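You operate a simulated robot arm through the tools that you are given. There is no shell and no other tool. Be economical: measure what you need, move in short steps, check, and stop when the job is done.

Carry out the task below with a simulated robot arm. There is one attempt and no reset: what you move stays moved.

TASK
Pull the plates drawer open.
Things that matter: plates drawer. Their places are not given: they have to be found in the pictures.

It is judged by the outcome, as a careful person would: the job done as asked, and still so three seconds after it is handed in. It fails if anything else is knocked over, pushed out of place, dropped, spilled or broken.

THE ROBOT
A 6-joint arm with a two-finger parallel gripper, fixed in place. Base frame: the origin is at the foot of the arm, x ahead of it, y to its left, z up. Lengths are in mm, angles in degrees, forces in N, time in s.
With the tool pointing down near the work surface it reaches from about 260 to 680 mm from the base axis. Its first joint turns from -66.0 to 66.0 degrees. Payload 2.9 kg.
Tool frame: the origin (TCP) lies between the finger pads and is the grasp point; the fingertips stand 30 mm ahead of it; z points along the fingers, y is the line along which they close. The gripper opens to 110 mm. The fingers are 20 mm wide and 10 mm thick; the gripper's body (48 by 112 mm) begins 55 mm behind the TCP.
Orientation is told as [roll, pitch, yaw] about the base's x, y, z axes, in that order, counted from this pose: with the fingers straight down and closing along the base's y, the tool's x points along the base's -x, its y along +y and its z along -z.

THE INTERFACE
- The arm moves only by the tool jog_arm. Its argument "commands" is one flat list of numbers, 7 for each row, row after row: the closure, from 0 (fully open) to 1 (shut), then the shift along the tool's x, y, z in units of 400 mm (1.0 is 400 mm), then the turn, a rotation vector about the tool's x, y, z in units of 180 degrees (1.0 is 180 degrees). In form: [grip, tx, ty, tz, ax, ay, az, grip, tx, ty, tz, ax, ay, az, ...]. A call has 1 to 8 rows; each row is the pose to reach, as a shift and turn from the pose commanded when the call began, along the tool's axes at that moment. A call with a number of a shift or a turn outside -1 to 1 is refused whole. A row lasts 0.2 s, in which the tool goes at most 50 mm and 8.6 degrees; a call with a longer step from one row to the next is refused whole, and so is a gripper value outside its range. A pose out of reach is approached as far as the arm can. The call stops where the force on the tool passes 40 N (or 10 N more than at its start, if that is more) or the arm is blocked; 0.2 s more then pass. The fingers move at their own pace (about 108 mm/s each) and stop on an object; they squeeze with about 32 N. The grip force told is the motor's: it shows also when the fingers shut on nothing. Time passes only in rows, and 0.2 s behind the last, so rows that repeat a pose let the fingers close. It gives the time, the measured TCP pose, the force on the tool (base axes), the opening and the grip force at its end, in the units of the frame above (readings bear some noise), and new pictures: "views" is both (left out), scene, wrist or none.
- Cameras (640 x 400 px; columns grow to the right, rows downward): "scene" is fixed at [40.9, 418.3, 1376.9]; the picture's right is [-0.97, -0.23, 0.00], its down [-0.15, 0.61, -0.78] and it looks along [0.18, -0.76, -0.62] (base axes); focal length 322 px, centre (320, 200). "wrist" rides on the gripper at [-36, 0, -57] in the tool frame; the picture's right is [0.00, -1.00, 0.00], its down [0.97, 0.00, -0.24] and it looks along [0.24, 0.00, 0.97] (tool axes); focal length 218 px, centre (320, 200).
- locate(camera, pixels): there is no depth. For up to 12 entries [column, row, z] of the newest picture of that camera ("zoom" is the newest enlarged one), the place [x, y] in the base frame at which the ray of that pixel passes the height z, good to about 2 mm. No time passes.
- inspect(camera, box): a new picture of the part [left, top, right, bottom] of that camera's present view, enlarged. No time passes.
- job_done(): hands the job in; it is judged then, once.

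Work in short steps. Measure before you move; look again where a grasp or a placing could have gone wrong, and mend it. You have 60 turns and 120 pictures in all, the two below and enlarged ones among them. Open the gripper and draw the arm clear of the work before you hand the job in, unless the task says otherwise; then end with one line.

The tools are called as name(argument=value, ...) on one line, values as JSON. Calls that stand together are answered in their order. jog_arm: Moves the arm, as the interface text tells. Its arguments: {"type":"object","properties":{"commands":{"type":"array"},"views":{"type":"string","enum":["both","scene","wrist","none"]}},"required":["commands"]} The other tools are called the same way: locate (camera, pixels) gives the place at which the rays of pixels pass given heights; inspect (camera, box) takes an enlarged picture of a part of a camera's view; job_done () hands the job in.

At the start:

```text
time_s: 0.0
eef_pos: [357.7, -225.1, 977.3]
tool_rot: [0.0, 0.0, 0.0]
force: [-0.6, 1.2, -0.1]
width: 110.0
gripper_force: 0.1
```

scene: 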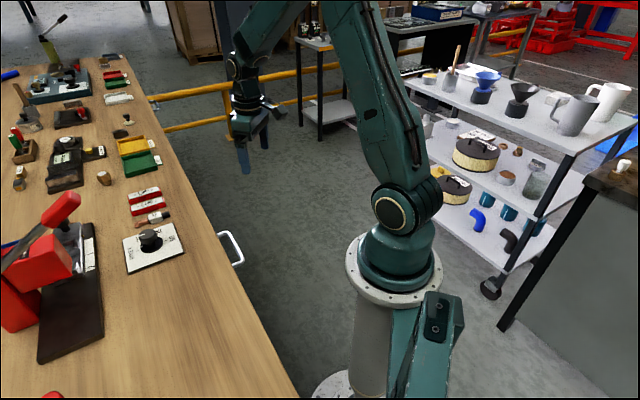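
wrist: 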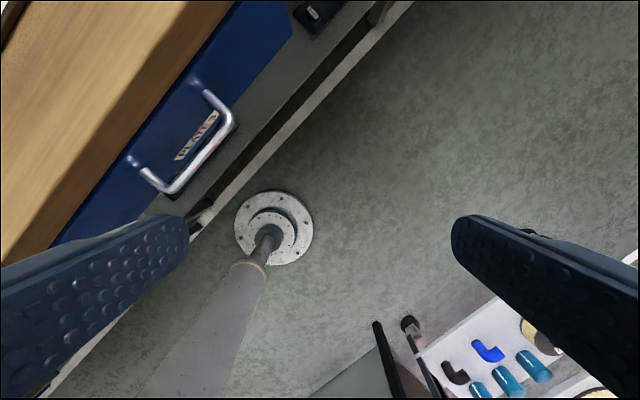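

I'll magnify the handle in both views (scene ≈(232,248), wrist ≈(190,150)) and measure it at several heights to triangulate.

inspect(camera="scene", box=[180, 210, 276, 270])

inspect(camera="wrist", box=[80, 50, 320, 200])

locate(camera="scene", pixels=[[230, 233, 700], [230, 233, 650], [230, 233, 600], [242, 262, 700], [242, 262, 650], [242, 262, 600], [150, 100, 725], [280, 360, 725]])

locate(camera="wrist", pixels=[[231, 120, 700], [231, 120, 650], [231, 120, 600], [172, 190, 700], [172, 190, 650], [172, 190, 600], [60, 235, 725], [235, 2, 725]])

```text
6.67 times, centred on (228, 240) of scene
```

zoom: 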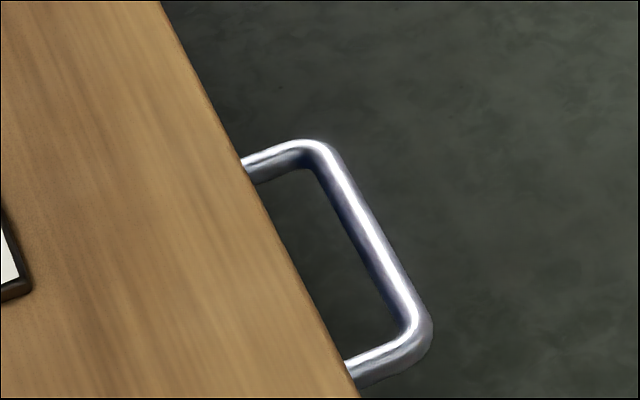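

```text
2.67 times, centred on (200, 125) of wrist
```

zoom: 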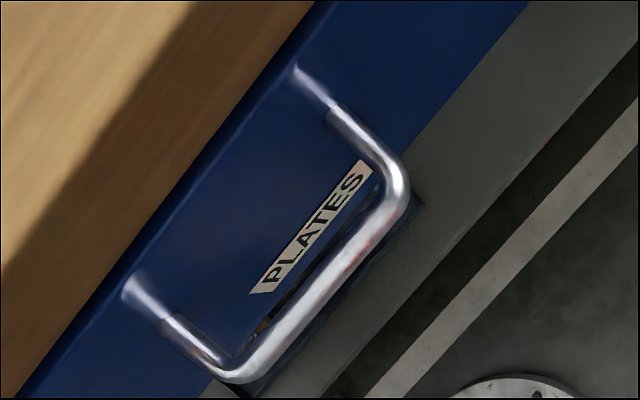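

```text
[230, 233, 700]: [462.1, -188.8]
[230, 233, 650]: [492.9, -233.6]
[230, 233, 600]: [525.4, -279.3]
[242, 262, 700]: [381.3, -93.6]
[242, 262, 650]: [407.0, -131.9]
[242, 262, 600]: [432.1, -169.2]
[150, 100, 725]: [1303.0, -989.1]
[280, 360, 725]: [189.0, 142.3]
```

```text
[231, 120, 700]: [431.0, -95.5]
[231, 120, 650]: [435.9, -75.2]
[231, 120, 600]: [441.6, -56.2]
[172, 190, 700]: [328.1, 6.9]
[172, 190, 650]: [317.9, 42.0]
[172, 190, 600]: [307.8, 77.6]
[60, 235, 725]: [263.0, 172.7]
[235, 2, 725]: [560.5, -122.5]
```

Triangulating the bar's corners from both views puts the bar at z≈773, from about (419,-124) to (343,-42), with the bench edge running at 45°. The pull direction is therefore (-0.707,-0.707). First I turn the tool 45° so the fingers close across the bar, and narrow the gripper.

jog_arm(commands=[0.3, 0, 0, 0, 0, 0, 0.04, 0.5, 0, 0, 0, 0, 0, 0.08, 0.7, 0, 0, 0, 0, 0, 0.12, 0.7, 0, 0, 0, 0, 0, 0.16, 0.7, 0, 0, 0, 0, 0, 0.205, 0.7, 0, 0, 0, 0, 0, 0.25, 0.7, 0, 0, 0, 0, 0, 0.25])

```text
time_s: 1.6
eef_pos: [359.4, -226.3, 977.9]
tool_rot: [0.0, 0.0, -45.2]
force: [0.0, 0.2, 0.1]
width: 33.0
gripper_force: 0.2
```

scene: 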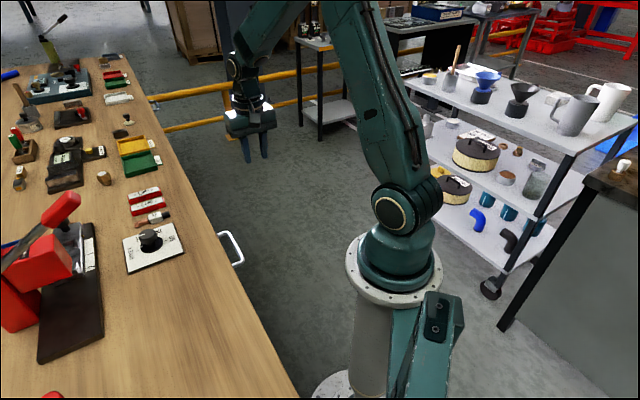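
wrist: 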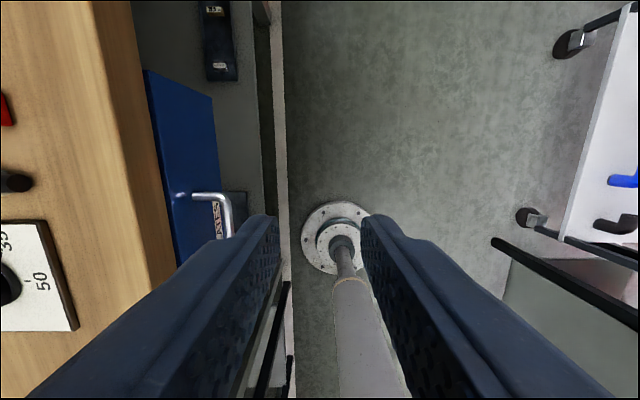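

The front is now aligned with the picture's columns and the arm is clear of the bench. I shift along the bar (tool x +86), descend 100 mm and tilt the fingers 30° toward the drawer, staying ~115 mm outside it.

jog_arm(commands=[0.7, 0.05, 0, 0.06, -0.04, 0, 0, 0.7, 0.1, 0, 0.12, -0.08, 0, 0, 0.7, 0.16, 0, 0.18, -0.12, 0, 0, 0.7, 0.215, 0, 0.25, -0.1667, 0, 0, 0.7, 0.215, 0, 0.25, -0.1667, 0, 0])

```text
time_s: 2.8
eef_pos: [299.3, -165.2, 878.4]
tool_rot: [30.0, 0.0, -45.0]
force: [-0.9, 0.0, -0.5]
width: 33.0
gripper_force: 0.1
```

scene: 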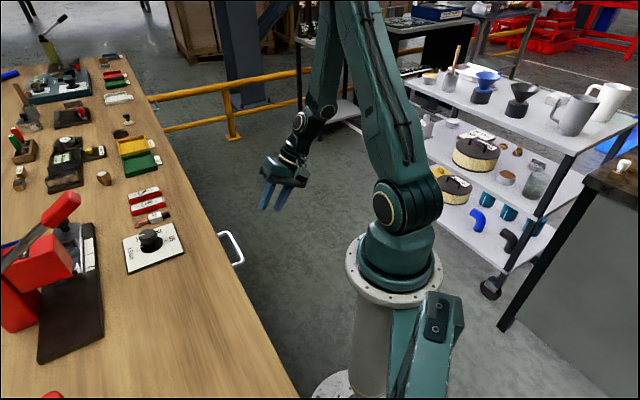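
wrist: 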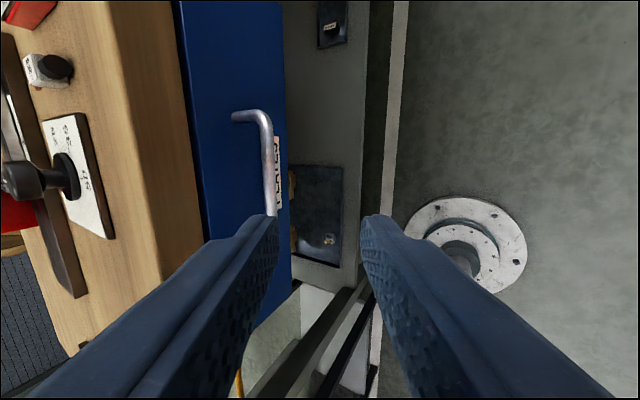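

The tilt works. I re-triangulate the bar's far corner (wrist ≈(266,116)) against the scene view (≈(229,233)), and check the bench edge.

locate(camera="wrist", pixels=[[266, 116, 790], [266, 116, 773], [266, 116, 755], [271, 200, 790], [271, 200, 773], [271, 200, 755], [140, 200, 830], [120, 100, 830], [232, 116, 773]])

locate(camera="scene", pixels=[[228.5, 232.5, 790], [228.5, 232.5, 773], [228.5, 232.5, 755], [243, 261, 790], [243, 261, 773], [243, 261, 755], [216, 234, 830], [233, 268, 830]])

```text
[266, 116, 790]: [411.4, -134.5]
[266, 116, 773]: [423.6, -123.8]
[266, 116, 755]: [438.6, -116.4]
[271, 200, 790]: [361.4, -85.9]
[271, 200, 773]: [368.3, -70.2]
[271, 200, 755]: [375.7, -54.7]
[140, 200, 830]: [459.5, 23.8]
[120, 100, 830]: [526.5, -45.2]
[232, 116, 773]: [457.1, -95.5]
```

```text
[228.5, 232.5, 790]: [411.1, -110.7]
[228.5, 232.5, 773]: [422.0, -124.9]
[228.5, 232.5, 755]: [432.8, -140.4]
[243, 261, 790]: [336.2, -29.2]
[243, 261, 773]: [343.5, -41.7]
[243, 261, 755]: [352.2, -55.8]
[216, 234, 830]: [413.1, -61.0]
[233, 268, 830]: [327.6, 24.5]
```

The views agree: bar centre ≈(383,-83,773), which is tool y +48 and tool z +149 from here. I line up across first and stop about 60 mm short to look.

jog_arm(commands=[0.7, 0, 0.06, 0.07, 0, 0, 0, 0.7, 0, 0.121, 0.14, 0, 0, 0, 0.7, 0, 0.121, 0.21, 0, 0, 0, 0.7, 0, 0.121, 0.21, 0, 0, 0])

```text
time_s: 3.8
eef_pos: [357.6, -107.5, 829.2]
tool_rot: [29.9, 0.0, -45.1]
force: [0.0, -0.1, 1.0]
width: 33.0
gripper_force: 0.1
```

scene: 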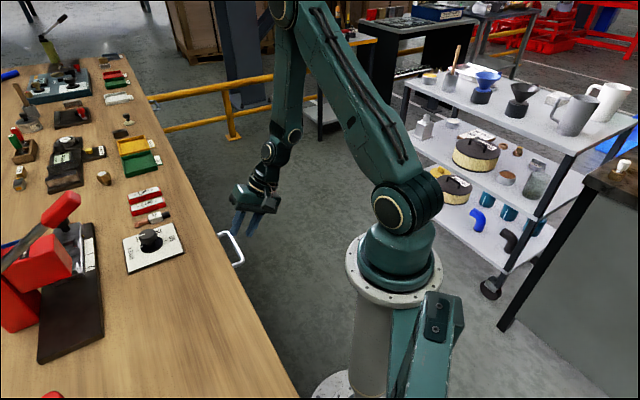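
wrist: 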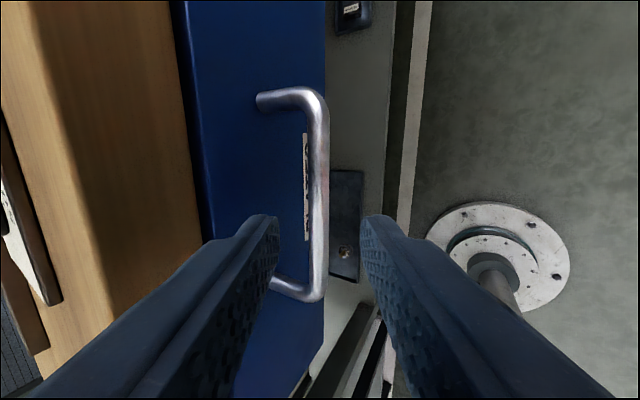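

The bar (column ≈319) is centred between the fingertips. I advance 61 mm along the fingers.

jog_arm(commands=[0.7, 0, 0, 0.05, 0, 0, 0, 0.7, 0, 0, 0.1, 0, 0, 0, 0.7, 0, 0, 0.152, 0, 0, 0, 0.7, 0, 0, 0.152, 0, 0, 0])

```text
time_s: 4.8
eef_pos: [379.3, -86.3, 775.9]
tool_rot: [30.0, 0.0, -45.0]
force: [0.6, 0.4, -0.3]
width: 33.1
gripper_force: 0.1
```

scene: 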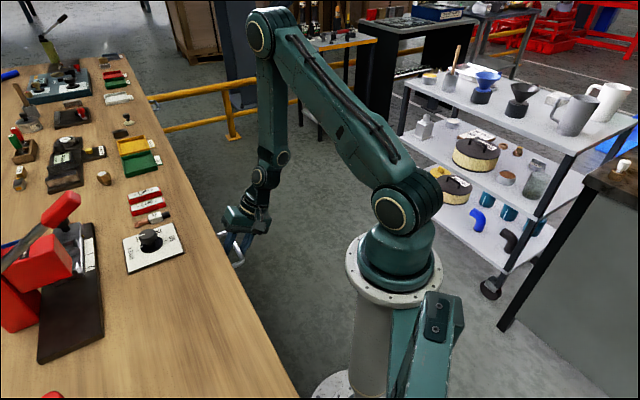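
wrist: 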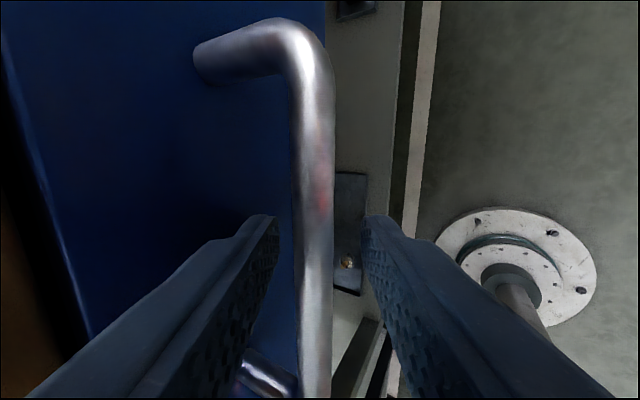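

No contact, and the bar sits between the pads. Closing the gripper.

jog_arm(commands=[1, 0, 0, 0, 0, 0, 0, 1, 0, 0, 0, 0, 0, 0, 1, 0, 0, 0, 0, 0, 0], views="none")

```text
time_s: 5.6
eef_pos: [379.5, -85.8, 776.4]
tool_rot: [30.2, 0.0, -44.9]
force: [0.4, 2.5, 17.5]
width: 11.4
gripper_force: 44.5
```

The bar is held (opening 11.4 mm). I pull straight out along (-0.707,-0.707), starting with 60 mm.

jog_arm(commands=[1, 0, -0.0217, -0.0125, 0, 0, 0, 1, 0, -0.0433, -0.025, 0, 0, 0, 1, 0, -0.065, -0.0375, 0, 0, 0, 1, 0, -0.0866, -0.05, 0, 0, 0, 1, 0, -0.108, -0.0625, 0, 0, 0, 1, 0, -0.13, -0.075, 0, 0, 0])

```text
time_s: 7.0
eef_pos: [337.4, -127.0, 776.0]
tool_rot: [30.1, -0.2, -45.0]
force: [8.1, -5.2, 20.9]
width: 11.4
gripper_force: 44.8
```

scene: 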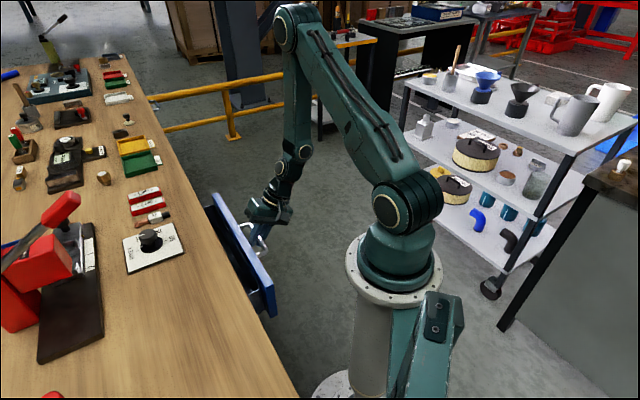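
wrist: 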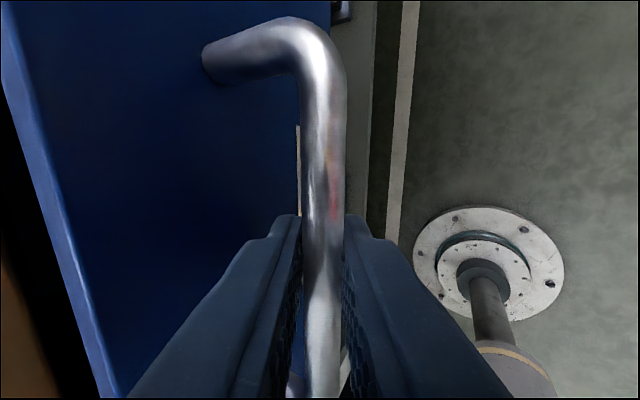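

The drawer slides out smoothly (60 mm so far, low force). I pull another 96 mm.

jog_arm(commands=[1, 0, -0.026, -0.015, 0, 0, 0, 1, 0, -0.052, -0.03, 0, 0, 0, 1, 0, -0.078, -0.045, 0, 0, 0, 1, 0, -0.104, -0.06, 0, 0, 0, 1, 0, -0.13, -0.075, 0, 0, 0, 1, 0, -0.156, -0.09, 0, 0, 0, 1, 0, -0.182, -0.105, 0, 0, 0, 1, 0, -0.208, -0.12, 0, 0, 0])

```text
time_s: 8.8
eef_pos: [271.2, -195.1, 776.6]
tool_rot: [30.0, -0.3, -45.1]
force: [17.6, -14.9, 12.2]
width: 11.6
gripper_force: 45.4
```

scene: 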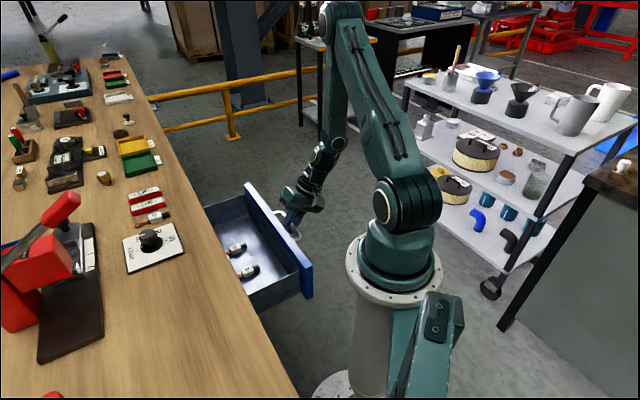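
wrist: 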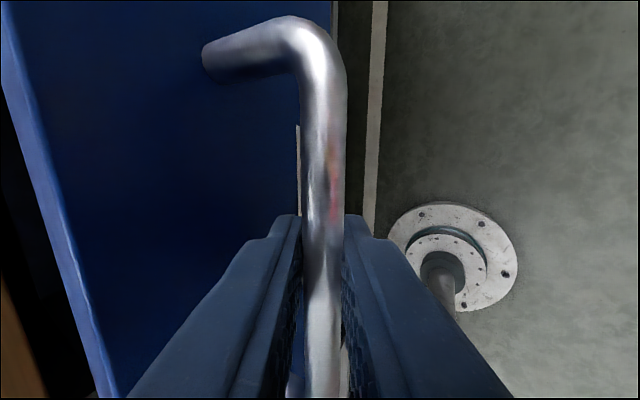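

The drawer is out ~155 mm. Before pulling further I check how close the panel's near end (scene ≈(312,295)) is to the arm's base.

locate(camera="scene", pixels=[[311, 268, 815], [312, 297, 740], [248, 184, 815]])

```text
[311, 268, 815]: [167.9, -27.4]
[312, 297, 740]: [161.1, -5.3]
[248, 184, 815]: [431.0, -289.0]
```

There's room: 40 mm more still leaves the panel's end ~150 mm from the base axis. I pull that far with the force stop guarding it.

jog_arm(commands=[1, 0, -0.0217, -0.0125, 0, 0, 0, 1, 0, -0.0433, -0.025, 0, 0, 0, 1, 0, -0.065, -0.0375, 0, 0, 0, 1, 0, -0.0866, -0.05, 0, 0, 0])

```text
time_s: 9.8
eef_pos: [247.3, -217.1, 775.0]
tool_rot: [29.9, 0.1, -45.0]
force: [6.4, -4.7, 3.4]
width: 12.0
gripper_force: 45.4
out of reach, approached as far as the arm can: row 4
```

scene: 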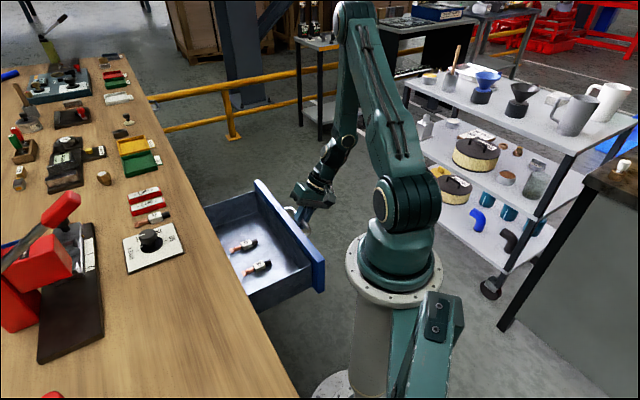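
wrist: 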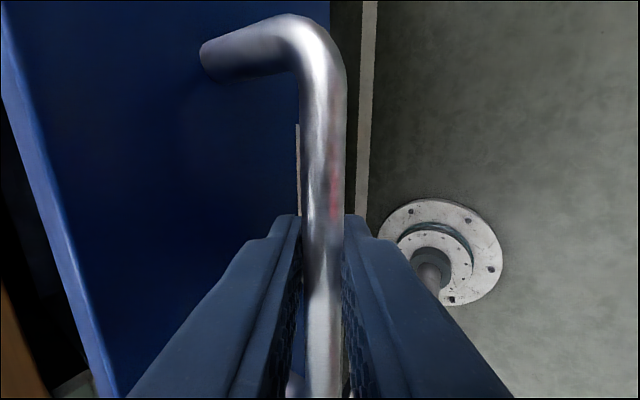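

The arm is at its reach limit and the drawer is ~188 mm open. I release to ~31 mm opening, then tilt back 15° about the bar so that I can withdraw without reaching further back.

jog_arm(commands=[0.72, 0, 0, 0, 0, 0, 0, 0.72, 0, 0, 0, 0, 0, 0, 0.72, 0, 0, 0, 0.04, 0, 0, 0.72, 0, 0, 0, 0.0833, 0, 0, 0.72, 0, 0, 0, 0.0833, 0, 0])

```text
time_s: 11.0
eef_pos: [246.8, -219.7, 777.7]
tool_rot: [15.0, 0.1, -45.0]
force: [0.1, 0.0, -0.5]
width: 30.8
gripper_force: 0.0
```

scene: 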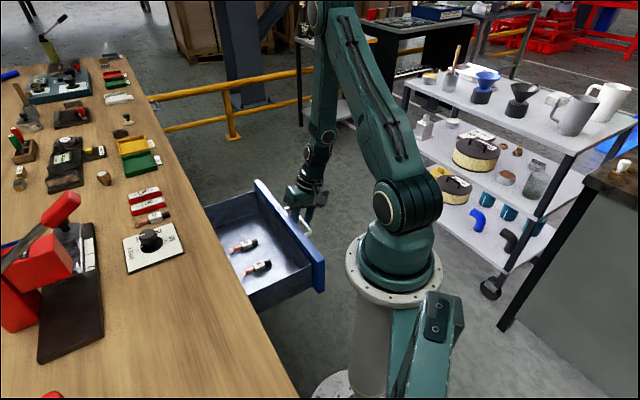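
wrist: 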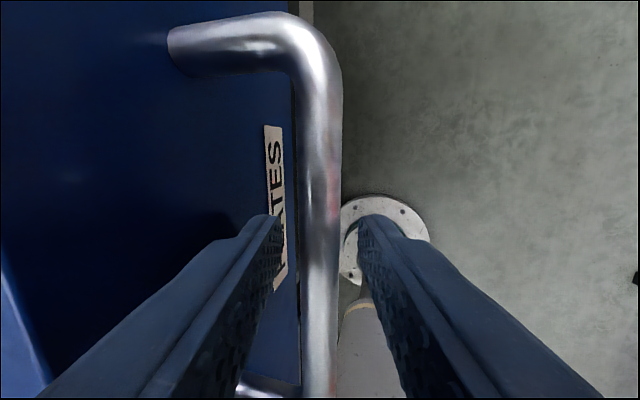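

Free, with the bar centred between the fingers and no contact force. I withdraw along the fingers 130 mm.

jog_arm(commands=[0.72, 0, 0, -0.04, 0, 0, 0, 0.72, 0, 0, -0.08, 0, 0, 0, 0.72, 0, 0, -0.12, 0, 0, 0, 0.72, 0, 0, -0.18, 0, 0, 0, 0.72, 0, 0, -0.25, 0, 0, 0, 0.72, 0, 0, -0.325, 0, 0, 0, 0.72, 0, 0, -0.325, 0, 0, 0])

```text
time_s: 12.6
eef_pos: [223.4, -242.3, 901.6]
tool_rot: [15.1, 0.0, -45.0]
force: [-0.1, 0.3, 0.2]
width: 30.6
gripper_force: 0.1
```

scene: 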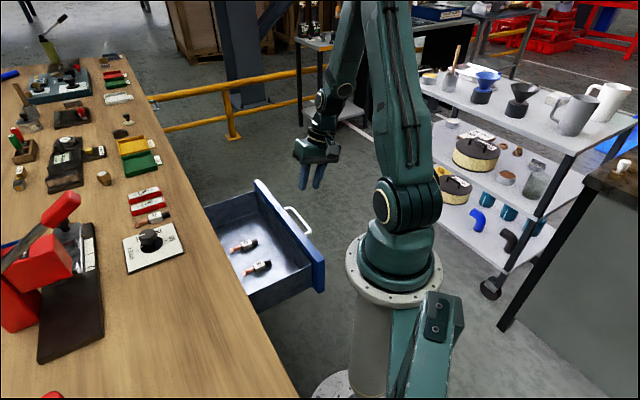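
wrist: 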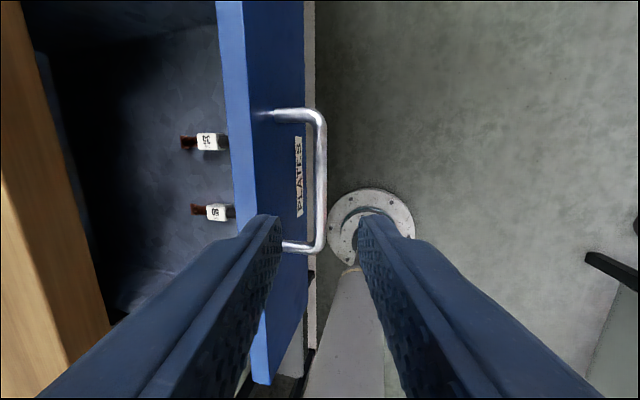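

The drawer stays open and the gripper is well above and clear of the handle. I open the fingers fully in place.

jog_arm(commands=[0, 0, 0, -0.02, 0, 0, 0, 0, 0, 0, -0.04, 0, 0, 0, 0, 0, 0, -0.04, 0, 0, 0], views="scene")

```text
time_s: 13.4
eef_pos: [220.1, -245.3, 916.7]
tool_rot: [14.9, 0.0, -45.1]
force: [0.2, 0.4, 0.0]
width: 110.1
gripper_force: 0.2
```

scene: 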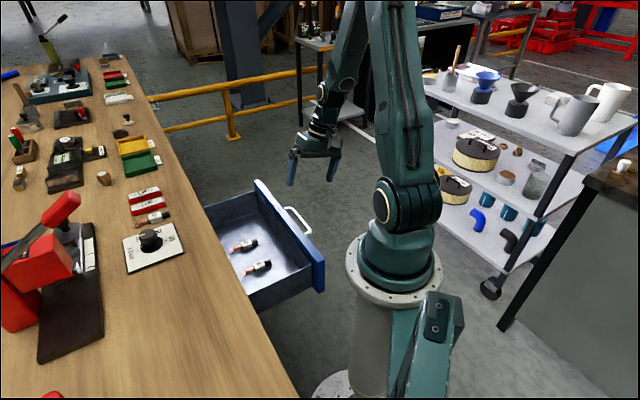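

The drawer is open, everything else is where it was, and the gripper is open and clear, so I'm handing the job in.

job_done()

```text
The job is handed in.
```

The plates drawer is pulled open about 188 mm, as far as the arm could reach; nothing else appears to have been disturbed, and the arm is clear with the gripper open.
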